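You operate a simulated robot arm through the tools that you are given. There is no shell and no other tool. Be economical: measure what you need, move in short steps, check, and stop when the job is done.

Carry out the task below with a simulated robot arm. There is one attempt and no reset: what you move stays moved.

## Task
Run the blue strip three marks back, five forward, three back.
Fine: leave the reverse lever on FWD.
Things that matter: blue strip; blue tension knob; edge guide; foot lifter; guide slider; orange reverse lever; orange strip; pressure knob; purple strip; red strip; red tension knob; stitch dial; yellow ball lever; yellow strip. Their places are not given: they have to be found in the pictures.

Only the result counts: the job must be done as asked and must still hold three seconds after the hand-in. Knocking over, shifting, dropping, spilling or breaking anything else fails it.

## Robot
A 6-joint arm with a two-finger parallel gripper, fixed in place. Base frame: the origin is at the foot of the arm, x ahead of it, y to its left, z up. Readings come in mm, degrees, newtons and seconds.
With the tool pointing down near the work surface it reaches from about 220 to 560 mm from the base axis. Its first joint turns from -166.0 to 166.0 degrees. Payload 3.91 kg.
The TCP is the grasp point between the finger pads, 30 mm short of the fingertips. In the tool frame z runs along the fingers and y along their closing line. Largest opening 110 mm; finger width 20, thickness 10; the body of the gripper, 48 by 112 mm, starts 55 mm behind the TCP.
Orientation is that of the tool frame in the base frame, as a unit quaternion [x, y, z, w]. With the fingers straight down and closing along the base's y, the tool's x points along the base's -x, its y along +y and its z along -z.

## Interface
- The arm moves only by the tool nudge_tool. Its argument "plan" is a list of rows, each an object of numbers (a shift or turn left out is 0, a gripper value left out holds the last): "tx", "ty", "tz": the shift along the tool's x, y, z in mm; "rx", "ry", "rz": the turn, a rotation vector about the tool's x, y, z in degrees. In form: [{"tx": .., "ty": .., "tz": .., "rx": .., "ry": .., "rz": ..}, ...]. A call has 1 to 10 rows; each row is the pose to reach, as a shift and turn from the pose commanded when the call began, along the tool's axes at that moment. "fingers" is the opening, from 0 (shut) to 1 (fully open), set as the call begins (left out, the last holds). Each row takes 0.2 s and may step no farther than 50 mm and 8.6 degrees from the row before; otherwise, or with a gripper value out of range, the whole call is refused. A pose out of reach is approached as far as the arm can. The call stops where the force on the tool passes 40 N (or 10 N more than at its start, if that is more) or the arm is blocked; 0.2 s more then pass. Each finger travels about 45 mm/s and halts on what it meets, pressing with about 20 N; the grip force reading is that of the motor and also rises with nothing between the fingers. The clock runs only during rows and for 0.2 s after the last one: add rows that repeat a pose to give the fingers time. It gives the time, the measured TCP pose, the force on the tool (base axes), the opening and the grip force at its end, in the units of the frame above (readings bear some noise), with the torque about the TCP (base axes, N m) and any sound that the robot's microphone picked up.
- Cameras (640 x 400 px; columns grow to the right, rows downward): "scene" is fixed at [399.7, -499.5, 1316]; the picture's right is [0.99, 0.12, 0.00], its down [0.06, -0.45, -0.89] and it looks along [-0.11, 0.88, -0.46] (base axes); focal length 338 px, centre (320, 200). "wrist" rides on the gripper at [77, 7, -114] in the tool frame; the picture's right is [-0.09, 1.00, 0.00], its down [-0.80, -0.07, -0.59] and it looks along [-0.59, -0.05, 0.80] (tool axes); focal length 270 px, centre (320, 200).
- grab_frame(camera): a new picture of that camera. It takes no simulated time.
- move_column(by): slides the trunk up (or, below 0, down) by that many mm; the arm rides with it, the base frame stays. It gives what a move gives, with no picture.
- locate(camera, pixels): for up to 12 pixels [column, row] of the newest picture of that camera ("zoom" is the newest enlarged one), the place [x, y, z] in the base frame of the surface seen there, good to about 2 mm. It takes no simulated time.
- close_up(camera, box): a new picture of the part [left, top, right, bottom] of that camera's present view, enlarged. It takes no simulated time.
- job_done(): hands the job in; it is judged then, once.

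Go step by step. Measure first, check grasps and placings, and put right what went wrong. The budget is 80 turns and 54 pictures, counting those below and the enlarged ones. Unless the task says otherwise, let go and move clear before handing in, and close with one line.

The tools are called after "Emit:" as a command line: name --argument value ..., lists and objects as JSON in quotes. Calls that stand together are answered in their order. nudge_tool: Moves the arm, as the interface text tells. Its arguments: {"type":"object","properties":{"plan":{"type":"array","items":{"type":"object","properties":{"tx":{"type":"number"},"ty":{"type":"number"},"tz":{"type":"number"},"rx":{"type":"number"},"ry":{"type":"number"},"rz":{"type":"number"}}}},"fingers":{"type":"number"}},"required":["plan"]} The other tools are called the same way: move_column (by) slides the trunk up or down; grab_frame (camera) takes a picture; locate (camera, pixels) gives the place of the surface under pixels of a picture; close_up (camera, box) takes an enlarged picture of a part of a camera's view; job_done () hands the job in.

At the start:

```text
time_s: 0.0
ee_pos: [69.5, 460.7, 1043.3]
tcp_rot: [0.0, 1.0, 0.0, 0.0]
wrist_force: [0.1, 0.6, 0.3]
ft_torque: [0.03, 0.01, 0.0]
width: 109.9
finger_force: 0.0
trunk travel left (down, up): [-500.0, 110.0]
```

scene: 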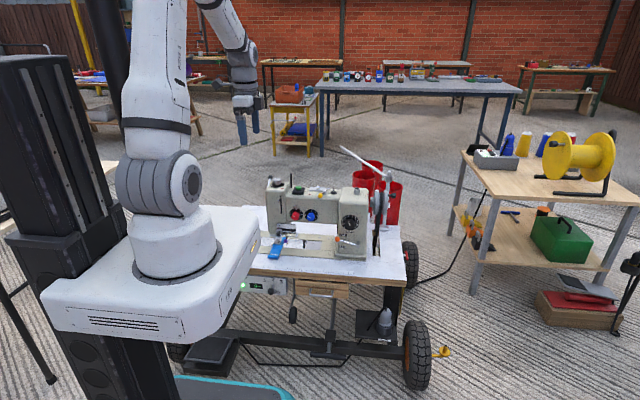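
wrist: 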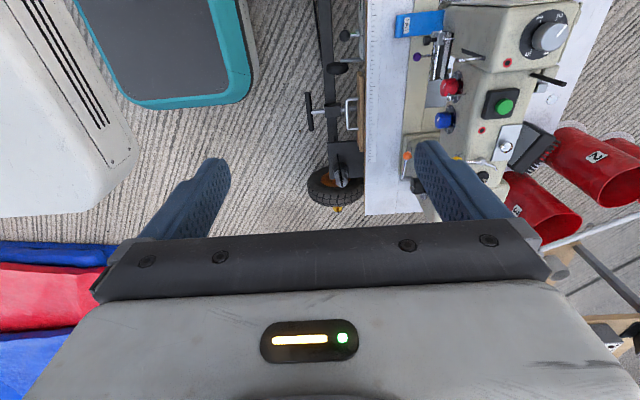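

The sewing machine stands on a cart around scene pixels (265-400, 175-280), and a blue thing lies near (275, 247). I'll enlarge that area to find the parts.

Emit:
close_up --camera "scene" --box '[240, 170, 400, 270]'

Emit:
close_up --camera "wrist" --box '[340, 0, 640, 220]'

```text
4.00 times, centred on (320, 220) of scene
```

zoom: 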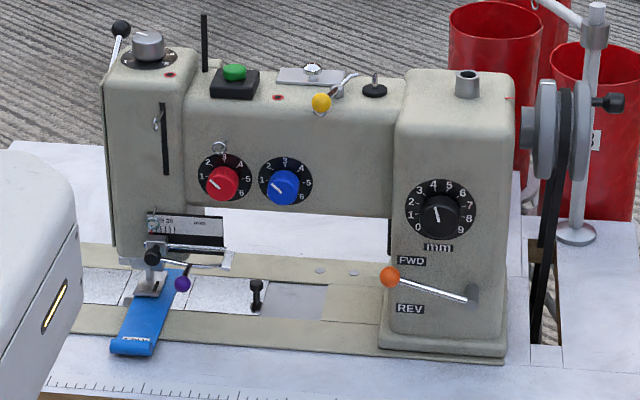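

```text
1.82 times, centred on (490, 110) of wrist
```

zoom: 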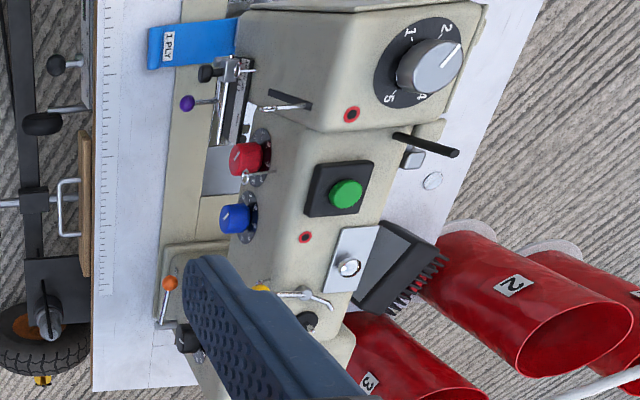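

The blue strip sits under the foot, and the orange lever lies between FWD and REV. I need a closer look at the lower front panel, the strip itself, and the other strips.

Emit:
close_up --camera "scene" --box '[230, 260, 390, 360]'

Emit:
close_up --camera "scene" --box '[255, 220, 319, 260]'

Emit:
close_up --camera "scene" --box '[264, 180, 328, 220]'

Emit:
close_up --camera "scene" --box '[450, 120, 640, 270]'

```text
4.00 times, centred on (310, 310) of scene
```

zoom: 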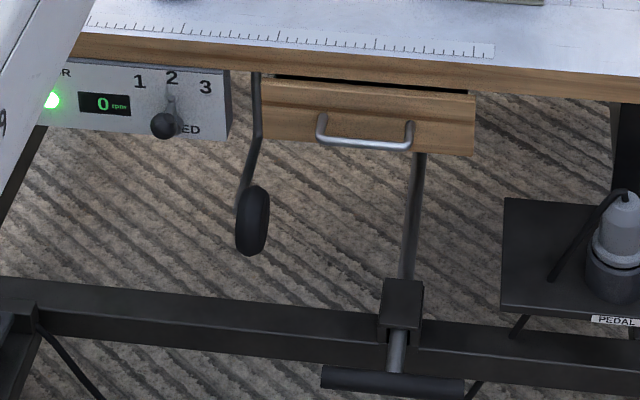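

```text
10.00 times, centred on (287, 240) of scene
```

zoom: 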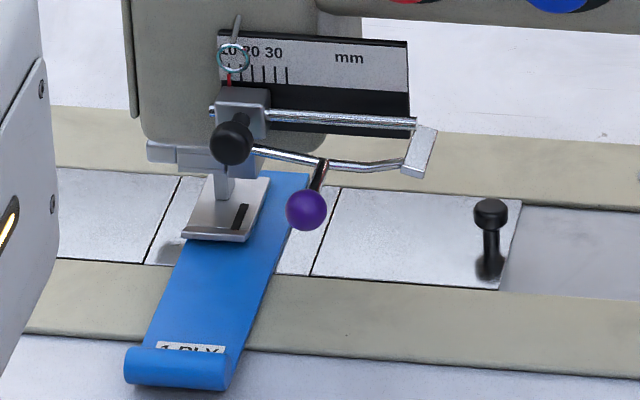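

```text
10.00 times, centred on (296, 200) of scene
```

zoom: 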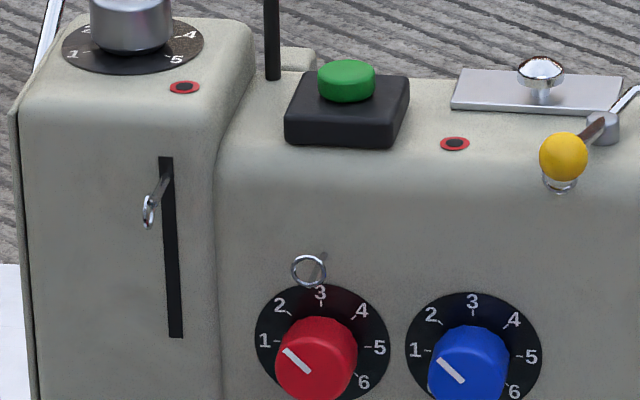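

```text
2.67 times, centred on (545, 195) of scene
```

zoom: 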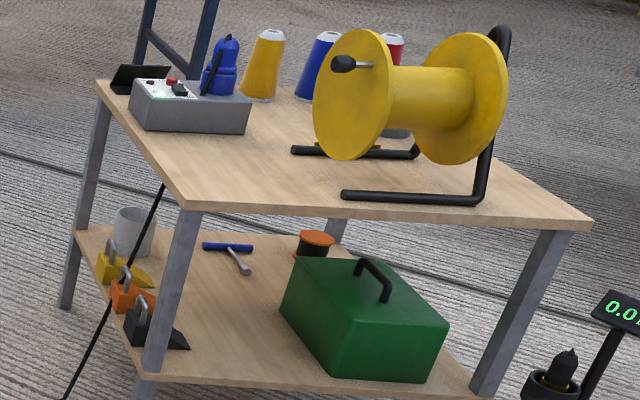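

I'll measure the main parts with the scene camera; nothing has moved since the start picture.

Emit:
locate --camera "scene" --pixels '[[337, 239], [355, 244], [298, 188], [320, 195], [285, 222], [276, 258], [277, 178], [350, 222], [303, 243], [269, 177], [275, 240], [385, 210]]'

Emit:
close_up --camera "scene" --box '[328, 206, 392, 262]'

Emit:
close_up --camera "wrist" --box '[370, 0, 490, 75]'

```text
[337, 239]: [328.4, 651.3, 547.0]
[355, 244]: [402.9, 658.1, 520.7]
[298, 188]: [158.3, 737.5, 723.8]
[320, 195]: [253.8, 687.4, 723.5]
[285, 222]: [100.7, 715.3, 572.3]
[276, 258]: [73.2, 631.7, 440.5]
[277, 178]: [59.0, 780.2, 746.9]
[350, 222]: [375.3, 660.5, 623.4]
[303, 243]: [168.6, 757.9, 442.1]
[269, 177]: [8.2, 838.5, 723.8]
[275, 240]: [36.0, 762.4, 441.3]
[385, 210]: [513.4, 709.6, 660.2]
```

```text
7.14 times, centred on (360, 234) of scene
```

zoom: 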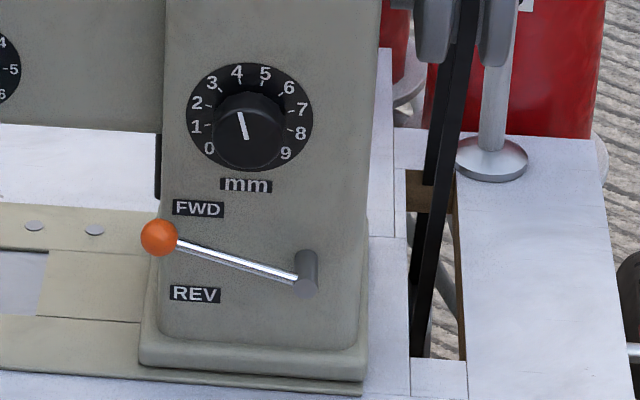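

```text
5.33 times, centred on (430, 38) of wrist
```

zoom: 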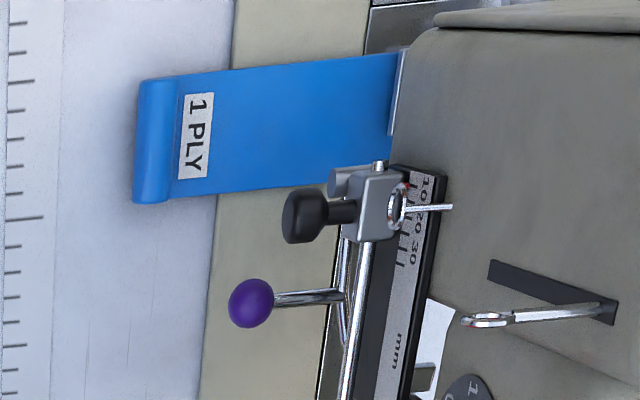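

The machine's front faces the arm (−y): the orange ball is at about (328, 651, 547) and the green button at about (158, 737, 724). I'll turn the tool to point horizontally along +y with the camera on top, in free air.

Emit:
nudge_tool --plan '[{"rx": -4.9, "ry": 4.9, "rz": 4.9}, {"rx": -9.8, "ry": 9.8, "rz": 9.8}, {"rx": -14.7, "ry": 14.7, "rz": 14.7}, {"rx": -19.6, "ry": 19.6, "rz": 19.6}, {"rx": -24.5, "ry": 24.5, "rz": 24.5}, {"rx": -29.4, "ry": 29.4, "rz": 29.4}, {"rx": -34.3, "ry": 34.3, "rz": 34.3}, {"rx": -39.2, "ry": 39.2, "rz": 39.2}, {"rx": -44.1, "ry": 44.1, "rz": 44.1}, {"rx": -49, "ry": 49, "rz": 49}]' --fingers 0

Emit:
nudge_tool --plan '[{"rx": -4.06, "ry": 4.06, "rz": 4.06}, {"rx": -8.12, "ry": 8.12, "rz": 8.12}, {"rx": -12.18, "ry": 12.18, "rz": 12.18}, {"rx": -16.24, "ry": 16.24, "rz": 16.24}, {"rx": -20.28, "ry": 20.28, "rz": 20.28}, {"rx": -20.28, "ry": 20.28, "rz": 20.28}]'

Emit:
grab_frame --camera "wrist"

```text
time_s: 2.2
ee_pos: [70.2, 462.7, 1044.5]
tcp_rot: [0.39, 0.738, 0.39, -0.389]
wrist_force: [-0.2, 0.4, 0.1]
ft_torque: [0.02, 0.01, 0.02]
width: 0.1
finger_force: 20.0
trunk travel left (down, up): [-500.0, 110.0]
```

```text
time_s: 3.6
ee_pos: [137.0, 486.8, 1039.3]
tcp_rot: [0.498, 0.502, 0.498, -0.502]
wrist_force: [0.7, 0.7, -0.2]
ft_torque: [0.01, -0.03, -0.05]
width: 0.4
finger_force: 19.9
out of reach, approached as far as the arm can: row 1, 2, 3, 4, 5, 6
trunk travel left (down, up): [-500.0, 110.0]
```

```text
43 pictures are left
```

wrist: 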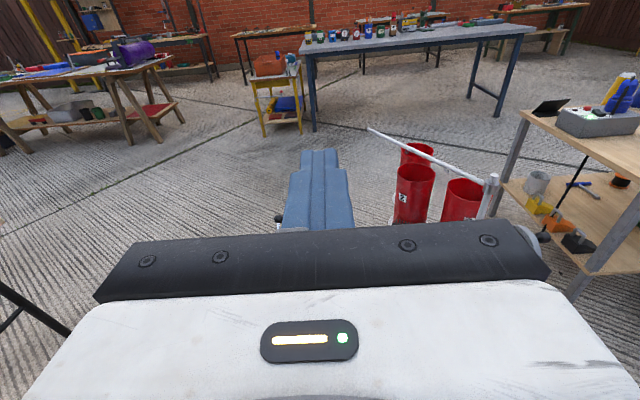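

The tool now points along +y. Before lowering the trunk, I'll check clearance between the arm's base plate and the cart.

Emit:
grab_frame --camera "scene"

Emit:
locate --camera "scene" --pixels '[[250, 235], [258, 215], [235, 300], [225, 325], [262, 275], [330, 278], [395, 285], [180, 270], [270, 285], [215, 330], [60, 290]]'

```text
42 pictures are left
```

scene: 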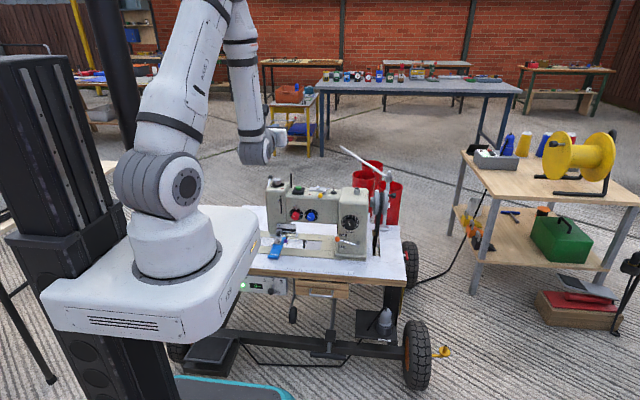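

```text
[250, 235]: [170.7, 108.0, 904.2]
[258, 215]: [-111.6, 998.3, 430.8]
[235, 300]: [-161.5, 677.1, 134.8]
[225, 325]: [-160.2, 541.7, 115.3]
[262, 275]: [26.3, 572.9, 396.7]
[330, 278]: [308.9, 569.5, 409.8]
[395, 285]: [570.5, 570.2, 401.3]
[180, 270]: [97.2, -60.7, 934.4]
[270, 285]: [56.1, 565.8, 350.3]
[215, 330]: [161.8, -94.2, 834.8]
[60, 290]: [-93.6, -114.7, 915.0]
```

The base plate (y ≤ ~130) clears the cart (front edge y ≈ 570). I'll lower the trunk so the gripper faces the machine.

Emit:
move_column --by -330

Emit:
grab_frame --camera "wrist"

```text
time_s: 6.8
ee_pos: [136.3, 487.7, 707.6]
tcp_rot: [0.497, 0.503, 0.497, -0.502]
wrist_force: [0.1, -0.6, 0.2]
ft_torque: [0.01, 0.0, 0.02]
width: 0.0
finger_force: 20.2
trunk travel left (down, up): [-170.0, 440.0]
```

```text
41 pictures are left
```

wrist: 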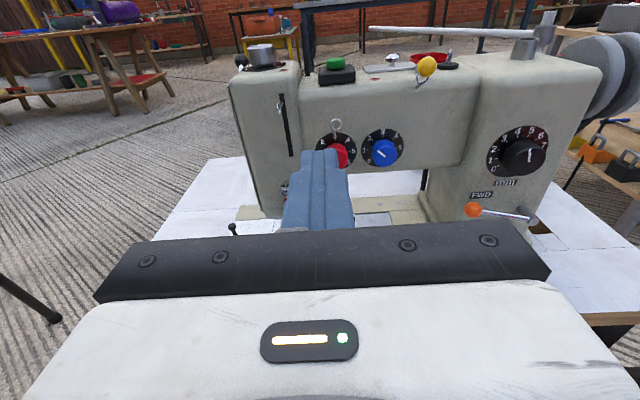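

The machine is now seen head-on. I'll enlarge the top controls to understand which lever does what.

Emit:
close_up --camera "wrist" --box '[220, 20, 360, 110]'

Emit:
close_up --camera "wrist" --box '[360, 20, 620, 230]'

```text
4.44 times, centred on (290, 65) of wrist
```

zoom: 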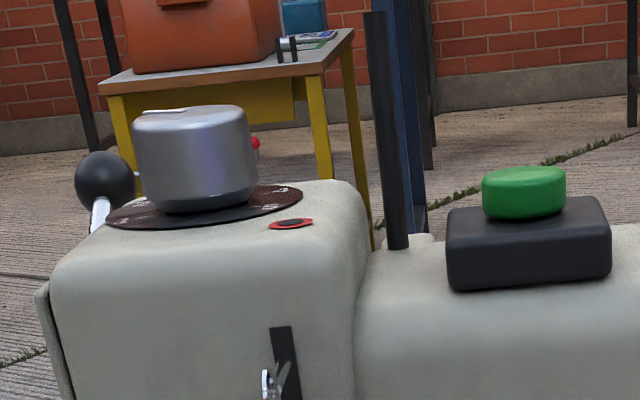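

```text
1.90 times, centred on (490, 125) of wrist
```

zoom: 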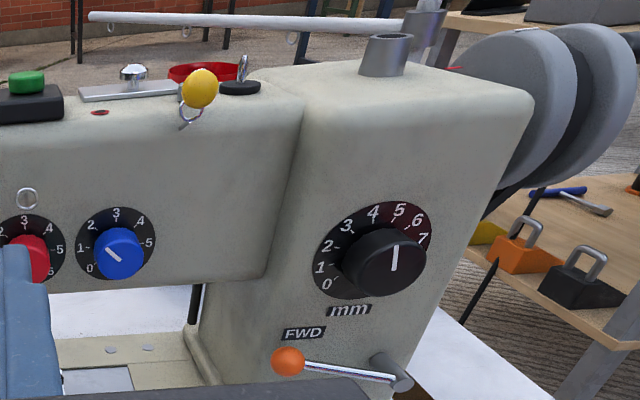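

Controls are clear: FWD/REV lever at right, green button on top, and a black-ball lever behind the head. I'll move lower and to the right to look at the foot and lever levels up close.

Emit:
nudge_tool --plan '[{"tx": -37, "ty": 20}, {"tx": -74, "ty": 40}, {"tx": -110, "ty": 60}, {"tx": -148, "ty": 80}, {"tx": -148, "ty": 114}, {"tx": -148, "ty": 114}]'

Emit:
grab_frame --camera "wrist"

```text
time_s: 8.2
ee_pos: [250.7, 487.9, 561.4]
tcp_rot: [-0.498, -0.502, -0.498, 0.502]
wrist_force: [0.0, 0.5, -0.2]
ft_torque: [0.01, -0.02, 0.04]
width: 0.0
finger_force: 20.4
trunk travel left (down, up): [-170.0, 440.0]
```

```text
38 pictures are left
```

wrist: 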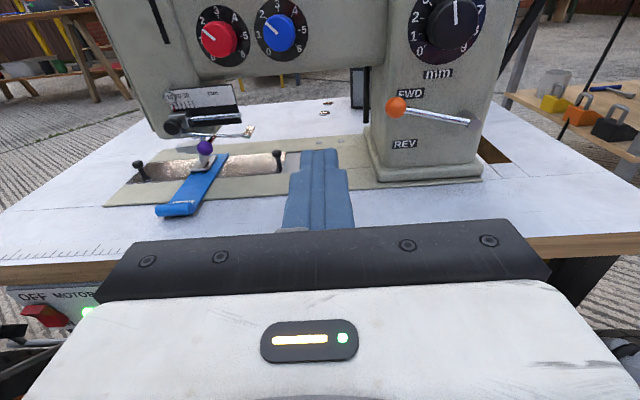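

Emit:
close_up --camera "wrist" --box '[120, 80, 300, 220]'

Emit:
close_up --camera "wrist" --box '[0, 270, 120, 345]'

Emit:
close_up --camera "wrist" --box '[370, 0, 510, 170]'

Emit:
locate --camera "wrist" --pixels '[[396, 107], [410, 110], [440, 116], [466, 122], [410, 93], [405, 143], [205, 147], [206, 163], [175, 209], [380, 130], [277, 157]]'

```text
2.86 times, centred on (210, 150) of wrist
```

zoom: 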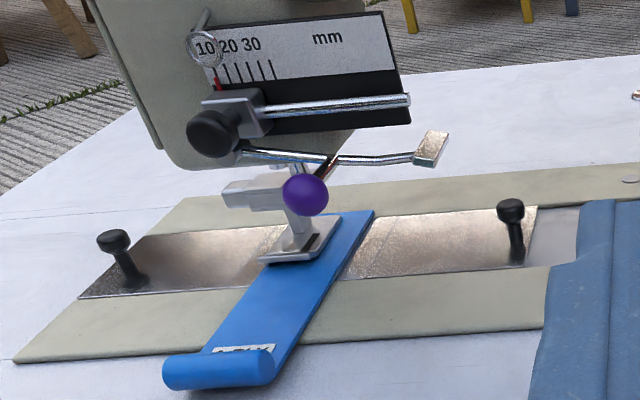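

```text
5.33 times, centred on (60, 308) of wrist
```

zoom: 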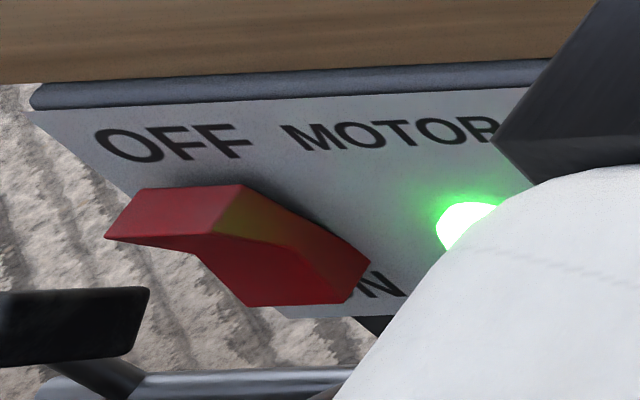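

```text
2.35 times, centred on (440, 85) of wrist
```

zoom: 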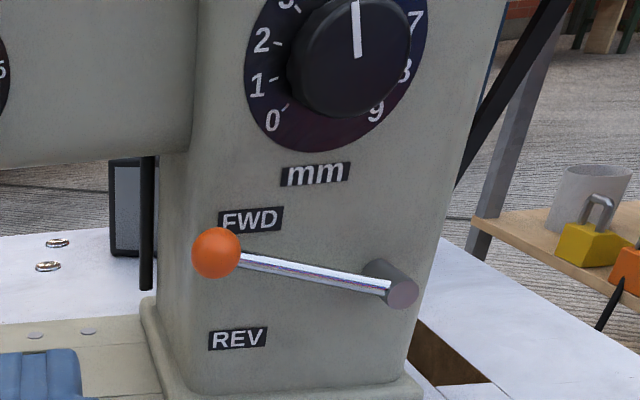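

```text
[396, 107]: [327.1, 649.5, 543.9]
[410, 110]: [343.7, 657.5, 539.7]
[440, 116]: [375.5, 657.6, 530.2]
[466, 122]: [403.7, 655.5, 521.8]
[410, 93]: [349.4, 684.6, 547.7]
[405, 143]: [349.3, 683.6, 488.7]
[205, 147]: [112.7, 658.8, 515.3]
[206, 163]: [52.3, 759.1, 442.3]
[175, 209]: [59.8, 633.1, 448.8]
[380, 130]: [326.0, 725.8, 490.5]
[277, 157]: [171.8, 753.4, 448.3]
```

The motor is ON (the rocker is pressed low and the LED is green). I need to know whether the foot is down, so I'll enlarge it from here.

Emit:
close_up --camera "wrist" --box '[180, 120, 260, 190]'

Emit:
locate --camera "zoom" --pixels '[[180, 350], [250, 330], [300, 290], [170, 320], [130, 380], [330, 300], [210, 345], [290, 320]]'

```text
5.71 times, centred on (220, 155) of wrist
```

zoom: 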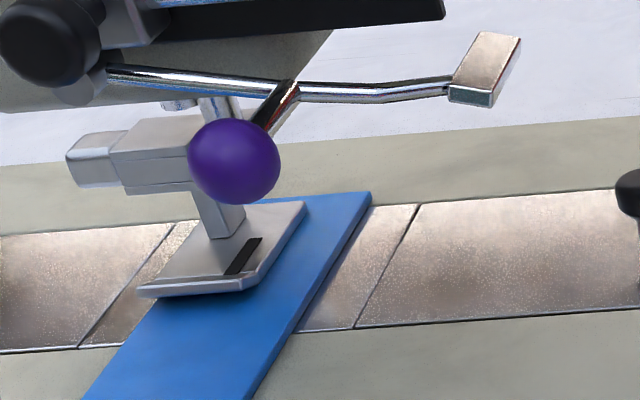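

```text
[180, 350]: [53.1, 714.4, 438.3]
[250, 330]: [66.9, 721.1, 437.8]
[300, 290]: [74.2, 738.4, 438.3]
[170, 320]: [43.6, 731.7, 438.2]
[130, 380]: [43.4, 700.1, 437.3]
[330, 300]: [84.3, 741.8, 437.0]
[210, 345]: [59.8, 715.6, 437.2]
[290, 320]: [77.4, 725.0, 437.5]
```

Emit:
locate --camera "zoom" --pixels '[[160, 290], [200, 288], [240, 284], [190, 296], [150, 280], [200, 265], [270, 265], [285, 235], [290, 245], [235, 298], [480, 60], [120, 160]]'

```text
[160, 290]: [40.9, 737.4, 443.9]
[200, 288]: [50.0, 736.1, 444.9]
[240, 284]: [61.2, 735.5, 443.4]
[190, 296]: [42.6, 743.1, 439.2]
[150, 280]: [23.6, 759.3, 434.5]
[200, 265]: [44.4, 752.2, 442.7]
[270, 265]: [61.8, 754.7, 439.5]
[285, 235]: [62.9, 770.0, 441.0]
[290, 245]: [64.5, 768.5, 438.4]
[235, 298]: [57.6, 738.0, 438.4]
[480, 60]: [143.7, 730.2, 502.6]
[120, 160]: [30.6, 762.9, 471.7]
```

The foot is down on the strip (foot ≈ 442, strip surface 438). Next I'll set REV: I move the closed fingers above the orange ball (327, 655, 544) and check before pushing down.

Emit:
nudge_tool --plan '[{"tx": 15, "ty": 40}, {"tx": 15, "ty": 80}, {"tx": 15, "ty": 80, "tz": 50}, {"tx": 15, "ty": 80, "tz": 100}, {"tx": 15, "ty": 80, "tz": 145}, {"tx": 15, "ty": 80, "tz": 145}]'

Emit:
grab_frame --camera "wrist"

Emit:
close_up --camera "scene" --box '[250, 190, 410, 290]'

```text
time_s: 9.7
ee_pos: [330.0, 633.0, 576.5]
tcp_rot: [0.499, 0.502, 0.497, -0.502]
wrist_force: [0.2, 0.5, 0.2]
ft_torque: [0.01, 0.0, 0.0]
width: 0.0
finger_force: 20.1
trunk travel left (down, up): [-170.0, 440.0]
```

```text
33 pictures are left
```

wrist: 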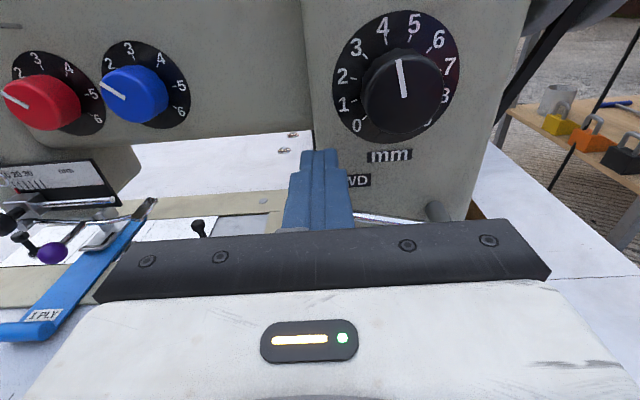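

```text
4.00 times, centred on (330, 240) of scene
```

zoom: 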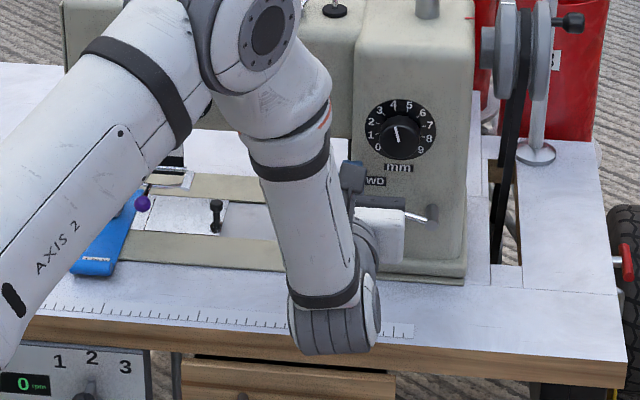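

Emit:
locate --camera "zoom" --pixels '[[335, 345], [335, 320], [300, 330], [372, 320], [335, 354], [380, 250]]'

```text
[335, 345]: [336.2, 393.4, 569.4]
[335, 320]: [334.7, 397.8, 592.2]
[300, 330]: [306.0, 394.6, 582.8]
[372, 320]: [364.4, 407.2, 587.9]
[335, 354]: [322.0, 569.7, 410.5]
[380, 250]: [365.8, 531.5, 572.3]
```

The wrist link (y ≈ 395–500) stays clear of the table. I'll push the ball down slowly.

Emit:
nudge_tool --plan '[{"tx": -10}, {"tx": -18}, {"tx": -26}, {"tx": -34}, {"tx": -42}, {"tx": -50}, {"tx": -56}, {"tx": -56}]'

Emit:
grab_frame --camera "wrist"

```text
time_s: 11.4
ee_pos: [329.4, 632.6, 519.9]
tcp_rot: [0.498, 0.502, 0.498, -0.502]
wrist_force: [-0.2, -0.4, 0.0]
ft_torque: [0.01, 0.0, -0.01]
width: 0.0
finger_force: 19.9
trunk travel left (down, up): [-170.0, 440.0]
```

```text
31 pictures are left
```

wrist: 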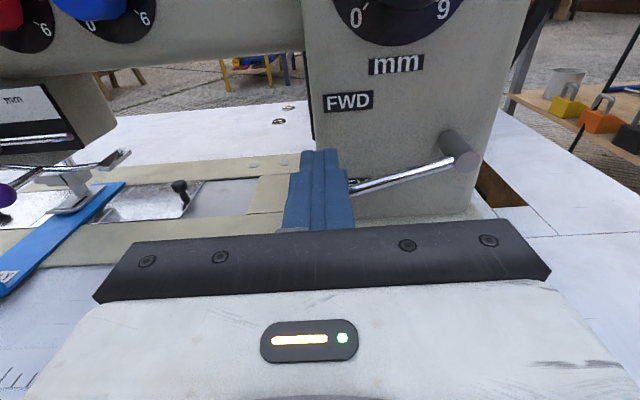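

The lever now slopes down and there is no residual force. I'll lift off straight up and see whether it stays at REV.

Emit:
nudge_tool --plan '[{"tx": 25}, {"tx": 56}, {"tx": 56, "tz": -50}, {"tx": 56, "tz": -100}, {"tx": 56, "tz": -145}, {"tx": 56, "tz": -145}]'

Emit:
grab_frame --camera "wrist"

```text
time_s: 12.8
ee_pos: [331.5, 486.9, 575.7]
tcp_rot: [-0.498, -0.502, -0.498, 0.502]
wrist_force: [0.0, 0.5, -0.5]
ft_torque: [-0.01, 0.0, 0.04]
width: 0.0
finger_force: 20.0
trunk travel left (down, up): [-170.0, 440.0]
```

```text
30 pictures are left
```

wrist: 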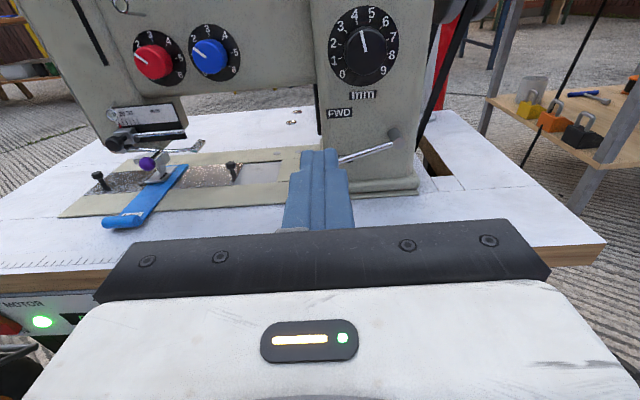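

REV holds. Next I'll go up in front of the green button and measure it.

Emit:
nudge_tool --plan '[{"tx": 45}, {"tx": 90}, {"tx": 135}, {"tx": 180}, {"tx": 180, "ty": -45}, {"tx": 180, "ty": -90}, {"tx": 180, "ty": -135}, {"tx": 180, "ty": -173}, {"tx": 180, "ty": -173}]'

Emit:
grab_frame --camera "wrist"

```text
time_s: 14.8
ee_pos: [157.6, 486.5, 755.8]
tcp_rot: [-0.497, -0.502, -0.497, 0.503]
wrist_force: [0.9, -0.2, -0.3]
ft_torque: [0.03, -0.01, -0.01]
width: 0.1
finger_force: 20.0
trunk travel left (down, up): [-170.0, 440.0]
```

```text
29 pictures are left
```

wrist: 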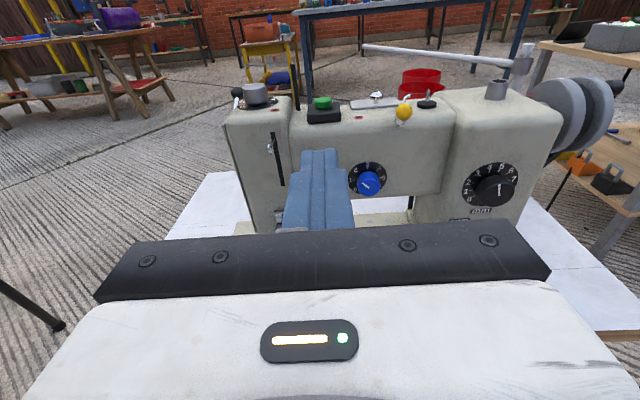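

Emit:
locate --camera "wrist" --pixels '[[322, 99], [322, 104], [323, 113], [310, 112], [338, 112], [297, 90], [403, 111], [375, 97], [255, 92], [238, 92], [300, 104]]'

Emit:
close_up --camera "wrist" --box '[290, 80, 450, 140]'

```text
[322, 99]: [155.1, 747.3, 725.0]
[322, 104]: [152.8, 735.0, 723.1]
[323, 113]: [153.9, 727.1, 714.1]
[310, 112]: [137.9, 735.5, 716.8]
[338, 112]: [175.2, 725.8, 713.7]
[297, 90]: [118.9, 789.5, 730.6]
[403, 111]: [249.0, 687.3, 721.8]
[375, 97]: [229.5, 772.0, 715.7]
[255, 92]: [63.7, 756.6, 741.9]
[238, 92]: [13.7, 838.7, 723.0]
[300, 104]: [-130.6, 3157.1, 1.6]
```

```text
4.00 times, centred on (370, 110) of wrist
```

zoom: 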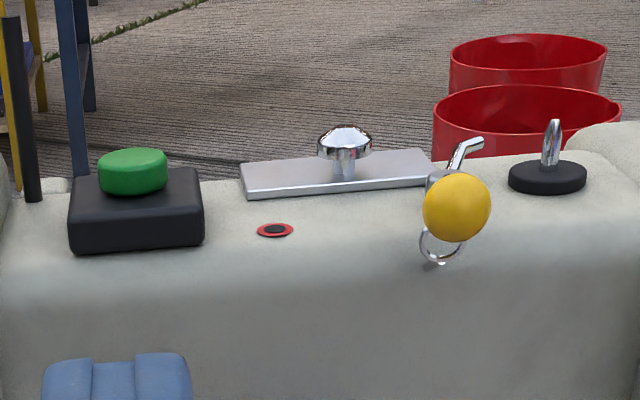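

The green button's top is at about (154, 742, 725). I'll hover the fingertips over it (bottom of fingers ≈ 740) and take a reference of the strip.

Emit:
nudge_tool --plan '[{"ty": -3, "tz": 45}, {"ty": -3, "tz": 90}, {"ty": -3, "tz": 135}, {"ty": -3, "tz": 180}, {"ty": -3, "tz": 235}, {"ty": -3, "tz": 235, "tx": -5}]'

Emit:
grab_frame --camera "scene"

```text
refused: row 5 steps farther than a row can; nothing moved
```

```text
27 pictures are left
```

scene: 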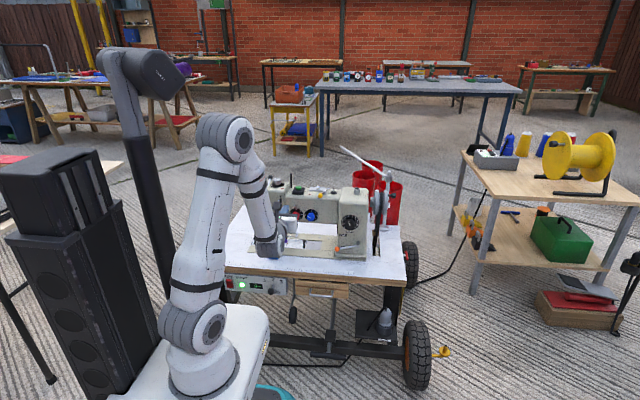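

That call was refused because of a 55 mm step. I'll repeat it with shorter steps.

Emit:
nudge_tool --plan '[{"ty": -3, "tz": 48}, {"ty": -3, "tz": 96}, {"ty": -3, "tz": 144}, {"ty": -3, "tz": 192}, {"ty": -3, "tz": 235}, {"ty": -3, "tz": 235, "tx": -5}, {"ty": -3, "tz": 235, "tx": -5}]'

Emit:
grab_frame --camera "wrist"

```text
time_s: 16.4
ee_pos: [164.6, 721.8, 751.7]
tcp_rot: [0.495, 0.506, 0.494, -0.505]
wrist_force: [-0.4, 0.5, -1.1]
ft_torque: [-0.01, 0.0, -0.01]
width: 0.2
finger_force: 20.6
out of reach, approached as far as the arm can: row 3, 4, 5, 6, 7
trunk travel left (down, up): [-170.0, 440.0]
```

```text
26 pictures are left
```

wrist: 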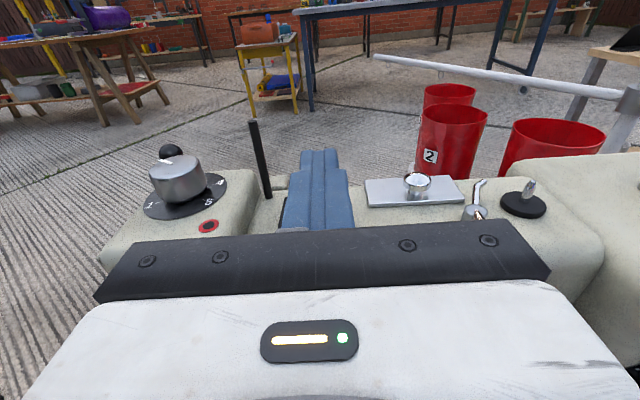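

The arm limits at x ≈ 165 with the tool pointing straight along +y. I'll yaw it a few degrees so the fingertip comes over the button centre.

Emit:
nudge_tool --plan '[{"rx": 8}, {"rx": 8}]'

Emit:
grab_frame --camera "wrist"

```text
time_s: 17.1
ee_pos: [165.0, 721.0, 752.7]
tcp_rot: [0.461, 0.536, 0.462, -0.536]
wrist_force: [0.2, 0.2, -0.2]
ft_torque: [-0.04, -0.04, 0.03]
width: 0.0
finger_force: 19.8
trunk travel left (down, up): [-170.0, 440.0]
```

```text
25 pictures are left
```

wrist: 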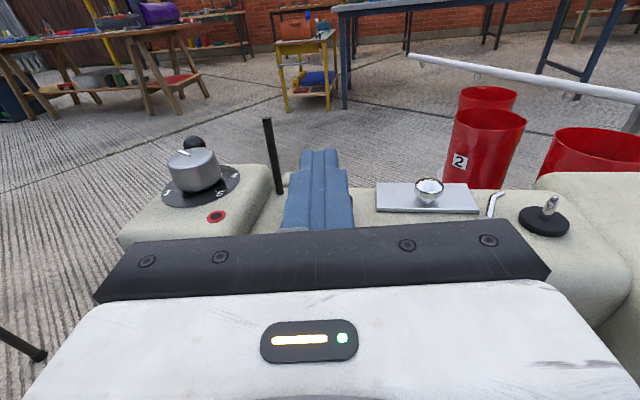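

Emit:
nudge_tool --plan '[{"ty": -8}, {"ty": -8, "tx": -12}, {"ty": -8, "tx": -12}]'

Emit:
close_up --camera "scene" --box '[240, 170, 400, 270]'

```text
time_s: 17.9
ee_pos: [155.4, 719.6, 739.6]
tcp_rot: [-0.462, -0.535, -0.461, 0.536]
wrist_force: [0.7, 0.3, -1.3]
ft_torque: [0.01, -0.01, 0.01]
width: 0.0
finger_force: 20.1
trunk travel left (down, up): [-170.0, 440.0]
```

```text
4.00 times, centred on (320, 220) of scene
```

zoom: 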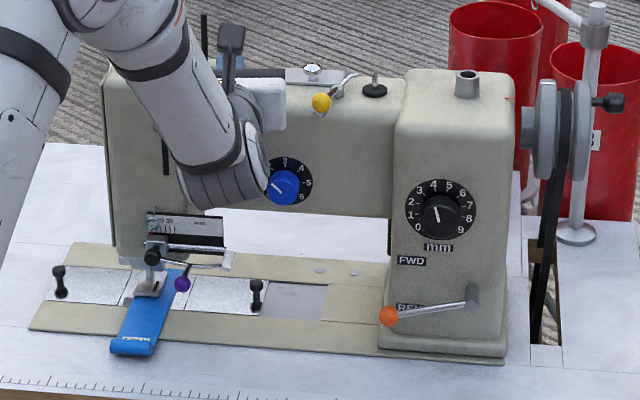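

The strip end is visible here at zoom (130, 348), and the lever sits on REV. I'll press the button once, briefly, and lift within the same call.

Emit:
locate --camera "zoom" --pixels '[[132, 340], [130, 348], [150, 310], [165, 275]]'

Emit:
nudge_tool --plan '[{"tx": -4}, {"tx": -7}, {"tx": -9}, {"tx": 0}, {"tx": 0}]'

Emit:
close_up --camera "scene" --box '[240, 170, 400, 270]'

Emit:
locate --camera "zoom" --pixels '[[132, 340], [130, 348], [150, 310], [165, 275]]'

```text
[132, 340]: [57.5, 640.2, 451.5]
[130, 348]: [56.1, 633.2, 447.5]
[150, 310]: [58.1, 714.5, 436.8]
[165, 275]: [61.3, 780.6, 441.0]
```

```text
time_s: 19.1
ee_pos: [156.7, 720.4, 740.3]
tcp_rot: [0.461, 0.536, 0.461, -0.536]
wrist_force: [0.2, 1.1, 0.3]
ft_torque: [0.01, -0.04, 0.02]
width: 0.1
finger_force: 20.4
trunk travel left (down, up): [-170.0, 440.0]
```

```text
4.00 times, centred on (320, 220) of scene
```

zoom: 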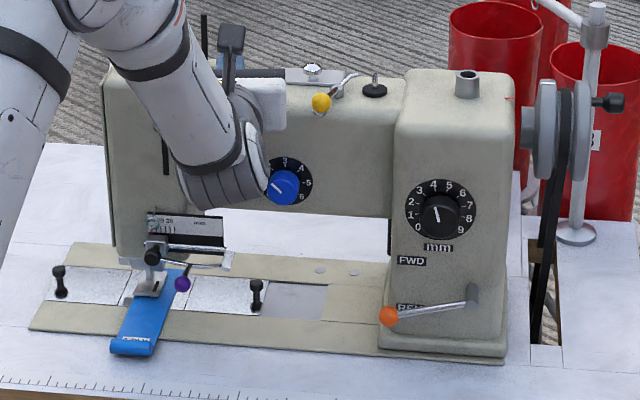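

```text
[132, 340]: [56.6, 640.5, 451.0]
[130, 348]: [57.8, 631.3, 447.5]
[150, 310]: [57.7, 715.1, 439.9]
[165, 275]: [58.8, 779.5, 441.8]
```

No sound and no visible change. I'll press to the same depth and hold to read the force.

Emit:
nudge_tool --plan '[{"tx": -6}, {"tx": -9}, {"tx": -9}]'

```text
time_s: 19.9
ee_pos: [156.6, 720.5, 730.6]
tcp_rot: [-0.461, -0.536, -0.462, 0.536]
wrist_force: [0.3, -0.5, 0.9]
ft_torque: [0.02, -0.01, -0.03]
width: 0.0
finger_force: 20.3
trunk travel left (down, up): [-170.0, 440.0]
heard: click
```

A click was heard at z ≈ 730.6. I'll look at the strip while holding.

Emit:
close_up --camera "scene" --box '[240, 170, 400, 270]'

Emit:
locate --camera "zoom" --pixels '[[132, 340], [130, 348], [150, 310], [165, 275]]'

```text
4.00 times, centred on (320, 220) of scene
```

zoom: 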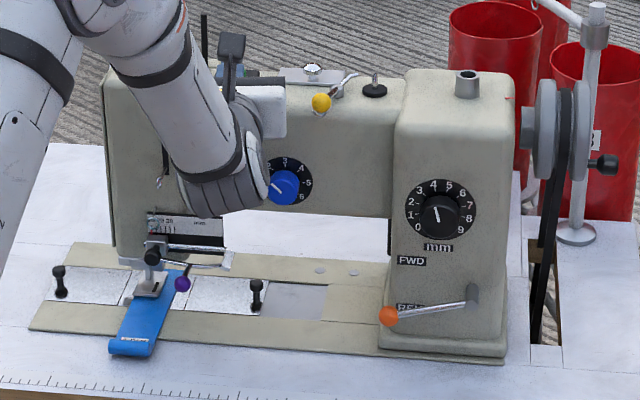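

```text
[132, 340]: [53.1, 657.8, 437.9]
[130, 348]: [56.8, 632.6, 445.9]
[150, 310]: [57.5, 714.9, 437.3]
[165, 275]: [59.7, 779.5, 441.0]
```

The handwheel crank and take-up lever moved, so pressing runs a stitch cycle. I'll lift off and let it settle, then measure.

Emit:
nudge_tool --plan '[{"tx": 9}, {"tx": 9}, {"tx": 9}, {"tx": 9}, {"tx": 9}]'

Emit:
close_up --camera "scene" --box '[240, 170, 400, 270]'

Emit:
close_up --camera "scene" --box '[260, 232, 300, 264]'

```text
time_s: 21.1
ee_pos: [155.8, 719.5, 739.9]
tcp_rot: [-0.462, -0.536, -0.462, 0.536]
wrist_force: [0.0, 0.1, 0.5]
ft_torque: [0.03, 0.01, -0.03]
width: 0.1
finger_force: 20.0
trunk travel left (down, up): [-170.0, 440.0]
```

```text
4.00 times, centred on (320, 220) of scene
```

zoom: 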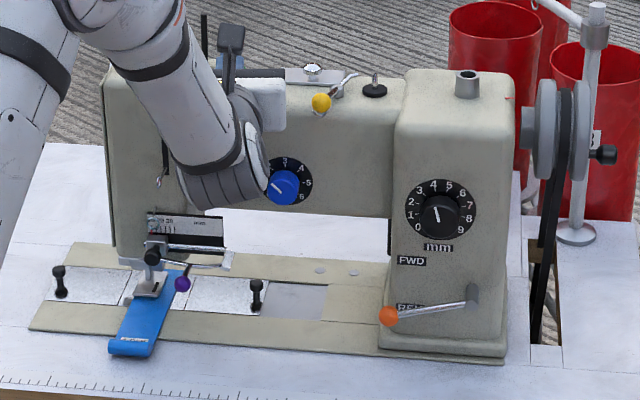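

```text
12.50 times, centred on (280, 248) of scene
```

zoom: 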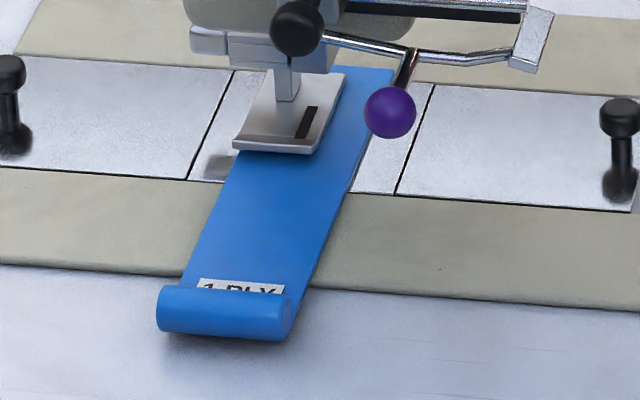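

The strip appears to have moved back by about 4 mm, which is one stitch at dial 4, and the wheel stands half a turn on. I'll press again the same way and compare.

Emit:
nudge_tool --plan '[{"tx": -6}, {"tx": -9}, {"tx": -9}]'

Emit:
nudge_tool --plan '[{"tx": 9}, {"tx": 9}, {"tx": 9}, {"tx": 9}, {"tx": 9}, {"tx": 9}]'

Emit:
close_up --camera "scene" --box '[240, 170, 400, 270]'

Emit:
close_up --camera "scene" --box '[260, 232, 300, 264]'

```text
time_s: 21.9
ee_pos: [157.2, 720.8, 732.1]
tcp_rot: [-0.461, -0.536, -0.462, 0.536]
wrist_force: [0.8, 1.0, 1.0]
ft_torque: [0.03, -0.01, 0.0]
width: 0.0
finger_force: 19.9
trunk travel left (down, up): [-170.0, 440.0]
heard: click
```

```text
time_s: 23.2
ee_pos: [156.6, 720.3, 740.7]
tcp_rot: [0.462, 0.536, 0.461, -0.536]
wrist_force: [-0.6, 0.0, -0.6]
ft_torque: [0.06, -0.01, -0.01]
width: 0.2
finger_force: 20.0
trunk travel left (down, up): [-170.0, 440.0]
```

```text
4.00 times, centred on (320, 220) of scene
```

zoom: 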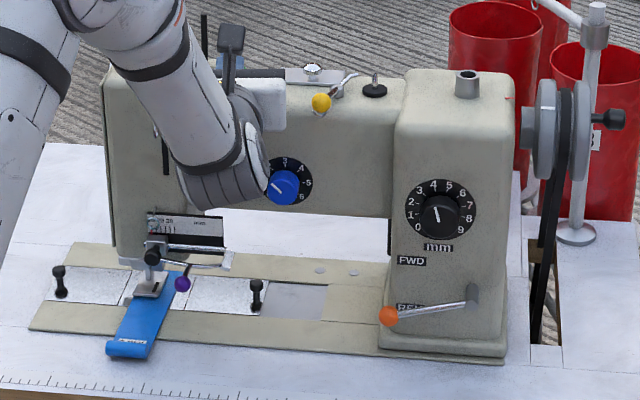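

```text
12.50 times, centred on (280, 248) of scene
```

zoom: 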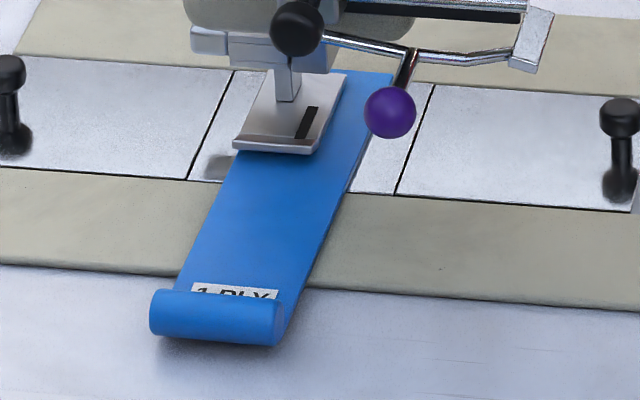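

The strip moved again by a similar amount, and the wheel turned further. I'll measure the strip's present position and edges on the enlarged picture.

Emit:
locate --camera "zoom" --pixels '[[152, 320], [158, 333], [270, 342], [282, 320], [215, 341], [215, 325], [179, 285], [309, 285], [230, 180], [350, 180], [372, 120], [215, 300]]'

Emit:
close_up --camera "scene" --box '[225, 270, 289, 310]'

```text
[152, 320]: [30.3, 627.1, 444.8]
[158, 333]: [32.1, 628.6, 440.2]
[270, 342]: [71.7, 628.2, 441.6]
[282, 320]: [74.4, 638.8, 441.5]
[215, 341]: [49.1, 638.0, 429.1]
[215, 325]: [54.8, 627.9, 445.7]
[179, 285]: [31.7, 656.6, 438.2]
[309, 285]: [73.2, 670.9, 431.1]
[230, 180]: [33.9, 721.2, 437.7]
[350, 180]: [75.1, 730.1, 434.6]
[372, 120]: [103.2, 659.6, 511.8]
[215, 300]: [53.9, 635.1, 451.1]
```

```text
10.00 times, centred on (257, 290) of scene
```

zoom: 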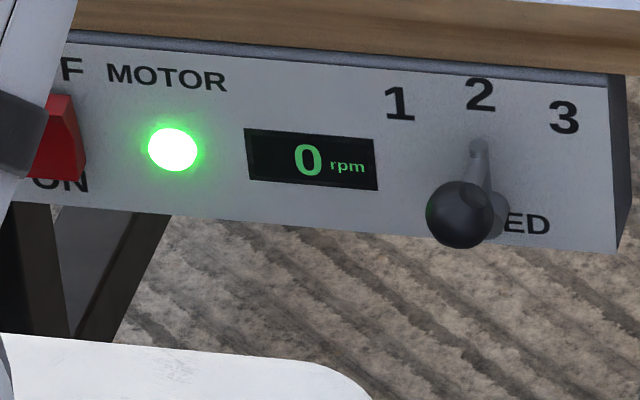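

There is a small red index near the handwheel at zoom (510, 98), and the speed selector reads 2. I'll enlarge the handwheel to look for marks.

Emit:
close_up --camera "scene" --box '[354, 184, 402, 214]'

Emit:
close_up --camera "scene" --box '[225, 255, 345, 285]'

```text
13.33 times, centred on (378, 199) of scene
```

zoom: 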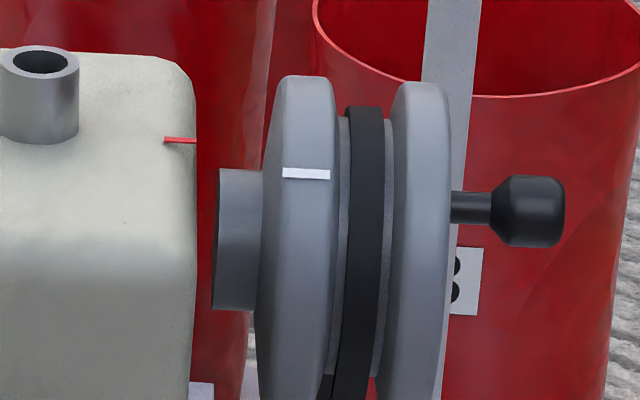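

```text
5.33 times, centred on (285, 270) of scene
```

zoom: 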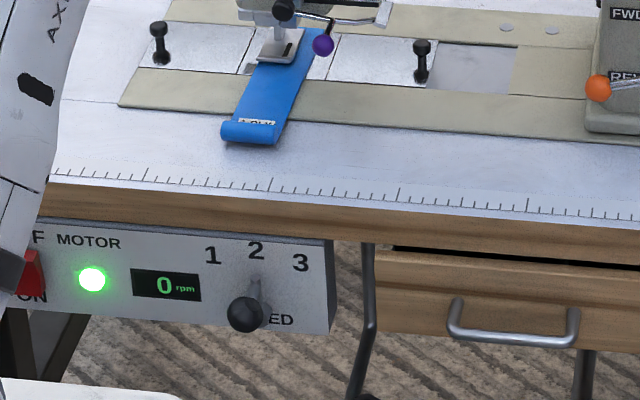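

The handwheel carries a white mark that passes a red index on the body, so one mark probably equals one turn, i.e. one stitch. I'll measure the wheel geometry.

Emit:
close_up --camera "scene" --box '[354, 186, 402, 216]'

Emit:
locate --camera "zoom" --pixels '[[305, 146], [290, 147], [180, 113], [530, 190], [300, 60], [290, 200], [290, 300], [280, 390], [235, 220], [420, 65], [305, 55], [470, 182]]'

```text
13.33 times, centred on (378, 201) of scene
```

zoom: 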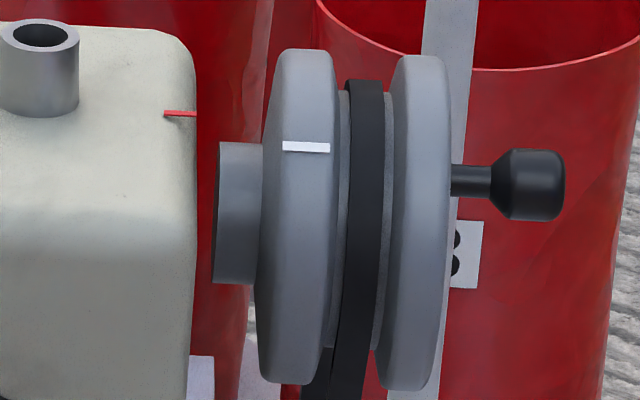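

```text
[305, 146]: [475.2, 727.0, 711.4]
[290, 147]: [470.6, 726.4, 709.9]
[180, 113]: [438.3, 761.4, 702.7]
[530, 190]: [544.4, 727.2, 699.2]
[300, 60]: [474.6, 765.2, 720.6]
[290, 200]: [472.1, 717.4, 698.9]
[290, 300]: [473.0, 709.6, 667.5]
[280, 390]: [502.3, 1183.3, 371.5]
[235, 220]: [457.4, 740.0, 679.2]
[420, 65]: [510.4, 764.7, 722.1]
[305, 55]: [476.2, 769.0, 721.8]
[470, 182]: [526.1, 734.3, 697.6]
```

The wheel mark and crank are now about 40° past the top index. From the crank rows, each press gave roughly 190°, so the wheel runs while the button is held, and about 1.06 of the 3 back turns are done. I'll do one longer hold (+1.0 s) to find the rate.

Emit:
nudge_tool --plan '[{"tx": -6}, {"tx": -9}, {"tx": -9}, {"tx": -9}, {"tx": -9}, {"tx": -9}, {"tx": -9}, {"tx": -9}]'

Emit:
nudge_tool --plan '[{"tx": 9}, {"tx": 9}, {"tx": 9}, {"tx": 9}, {"tx": 9}, {"tx": 9}]'

Emit:
close_up --camera "scene" --box '[354, 186, 402, 216]'

Emit:
locate --camera "zoom" --pixels '[[480, 182], [530, 190], [540, 250], [540, 300], [540, 350], [540, 100], [540, 150], [510, 220], [510, 320]]'

```text
time_s: 25.1
ee_pos: [156.1, 719.3, 732.2]
tcp_rot: [0.463, 0.535, 0.462, -0.534]
wrist_force: [0.1, 0.0, 2.1]
ft_torque: [0.03, 0.01, 0.0]
width: 0.0
finger_force: 20.3
trunk travel left (down, up): [-170.0, 440.0]
heard: click
```

```text
time_s: 26.4
ee_pos: [156.7, 720.3, 739.6]
tcp_rot: [-0.461, -0.536, -0.461, 0.536]
wrist_force: [-0.6, -0.4, 0.0]
ft_torque: [0.0, 0.0, -0.02]
width: 0.0
finger_force: 20.0
trunk travel left (down, up): [-170.0, 440.0]
```

```text
13.33 times, centred on (378, 201) of scene
```

zoom: 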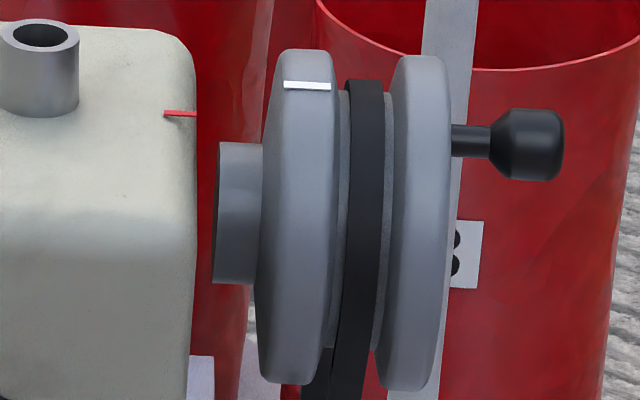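

```text
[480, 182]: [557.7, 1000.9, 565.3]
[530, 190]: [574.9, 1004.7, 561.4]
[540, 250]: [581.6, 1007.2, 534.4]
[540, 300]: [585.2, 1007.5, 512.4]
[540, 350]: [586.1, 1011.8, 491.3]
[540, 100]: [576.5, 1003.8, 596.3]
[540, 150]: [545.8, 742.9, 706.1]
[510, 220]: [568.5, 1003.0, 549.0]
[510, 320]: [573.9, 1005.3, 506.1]
```

The wheel is back near the starting angle (mark at zoom row 86, crank at row 145). I need the strip position to tell whether that was one turn or two.

Emit:
close_up --camera "scene" --box '[260, 232, 300, 264]'

Emit:
locate --camera "zoom" --pixels '[[215, 341], [215, 333], [215, 325], [190, 335], [240, 340], [215, 312], [170, 320], [255, 330]]'

```text
12.50 times, centred on (280, 248) of scene
```

zoom: 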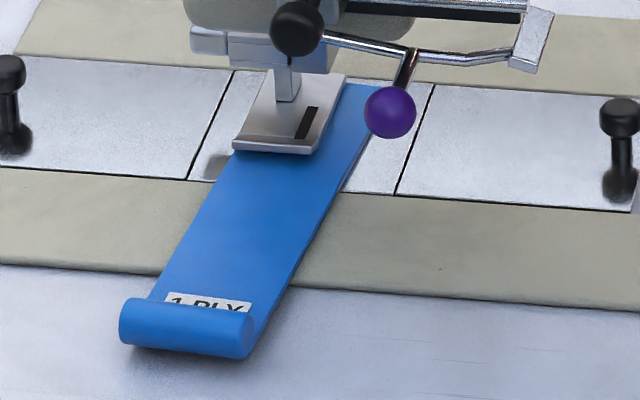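

```text
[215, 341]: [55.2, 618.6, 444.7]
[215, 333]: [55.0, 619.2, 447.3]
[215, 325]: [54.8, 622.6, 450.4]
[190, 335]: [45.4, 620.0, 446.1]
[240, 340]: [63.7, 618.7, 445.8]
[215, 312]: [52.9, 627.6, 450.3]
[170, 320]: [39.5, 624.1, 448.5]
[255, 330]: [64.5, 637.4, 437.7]
```

The strip front is now at y ≈ 619 (from 633 at the start) and the wheel is back at its starting angle. That makes three turns back (~4.4 mm each), at about 512°/s held. Now I'll retract to switch the lever to FWD.

Emit:
nudge_tool --plan '[{"tx": 8}, {"tx": 8, "tz": -48}, {"tx": 8, "tz": -96}, {"tx": 8, "tz": -144}, {"tx": 8, "tz": -192}, {"tx": 8, "tz": -233}, {"tx": 8, "tz": -233, "rx": -8}, {"tx": 8, "tz": -233, "rx": -8}]'

Emit:
nudge_tool --plan '[{"tx": 0, "ty": 48}, {"tx": 0, "ty": 96}, {"tx": 0, "ty": 140}, {"tx": -48, "ty": 140}, {"tx": -96, "ty": 140}, {"tx": -144, "ty": 140}, {"tx": -192, "ty": 140}, {"tx": -215, "ty": 140}, {"tx": -215, "ty": 140}]'

Emit:
grab_frame --camera "wrist"

```text
time_s: 28.2
ee_pos: [190.8, 489.7, 747.9]
tcp_rot: [-0.497, -0.502, -0.498, 0.503]
wrist_force: [0.0, 0.6, 0.4]
ft_torque: [0.03, 0.0, 0.0]
width: 0.0
finger_force: 20.4
trunk travel left (down, up): [-170.0, 440.0]
```

```text
time_s: 30.2
ee_pos: [331.3, 491.2, 533.4]
tcp_rot: [-0.497, -0.503, -0.497, 0.503]
wrist_force: [-0.8, -0.5, -0.6]
ft_torque: [0.02, 0.0, 0.0]
width: 0.0
finger_force: 20.0
trunk travel left (down, up): [-170.0, 440.0]
```

```text
11 pictures are left
```

wrist: 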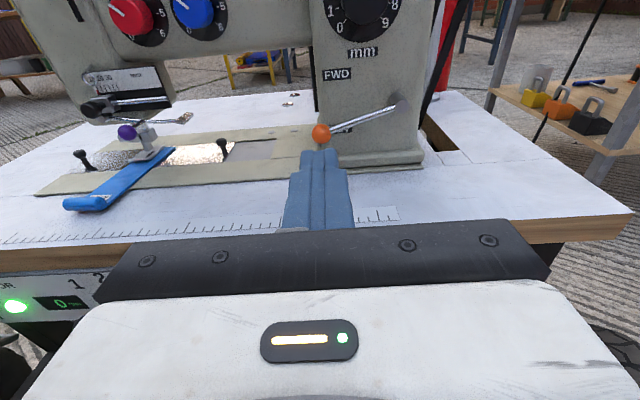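

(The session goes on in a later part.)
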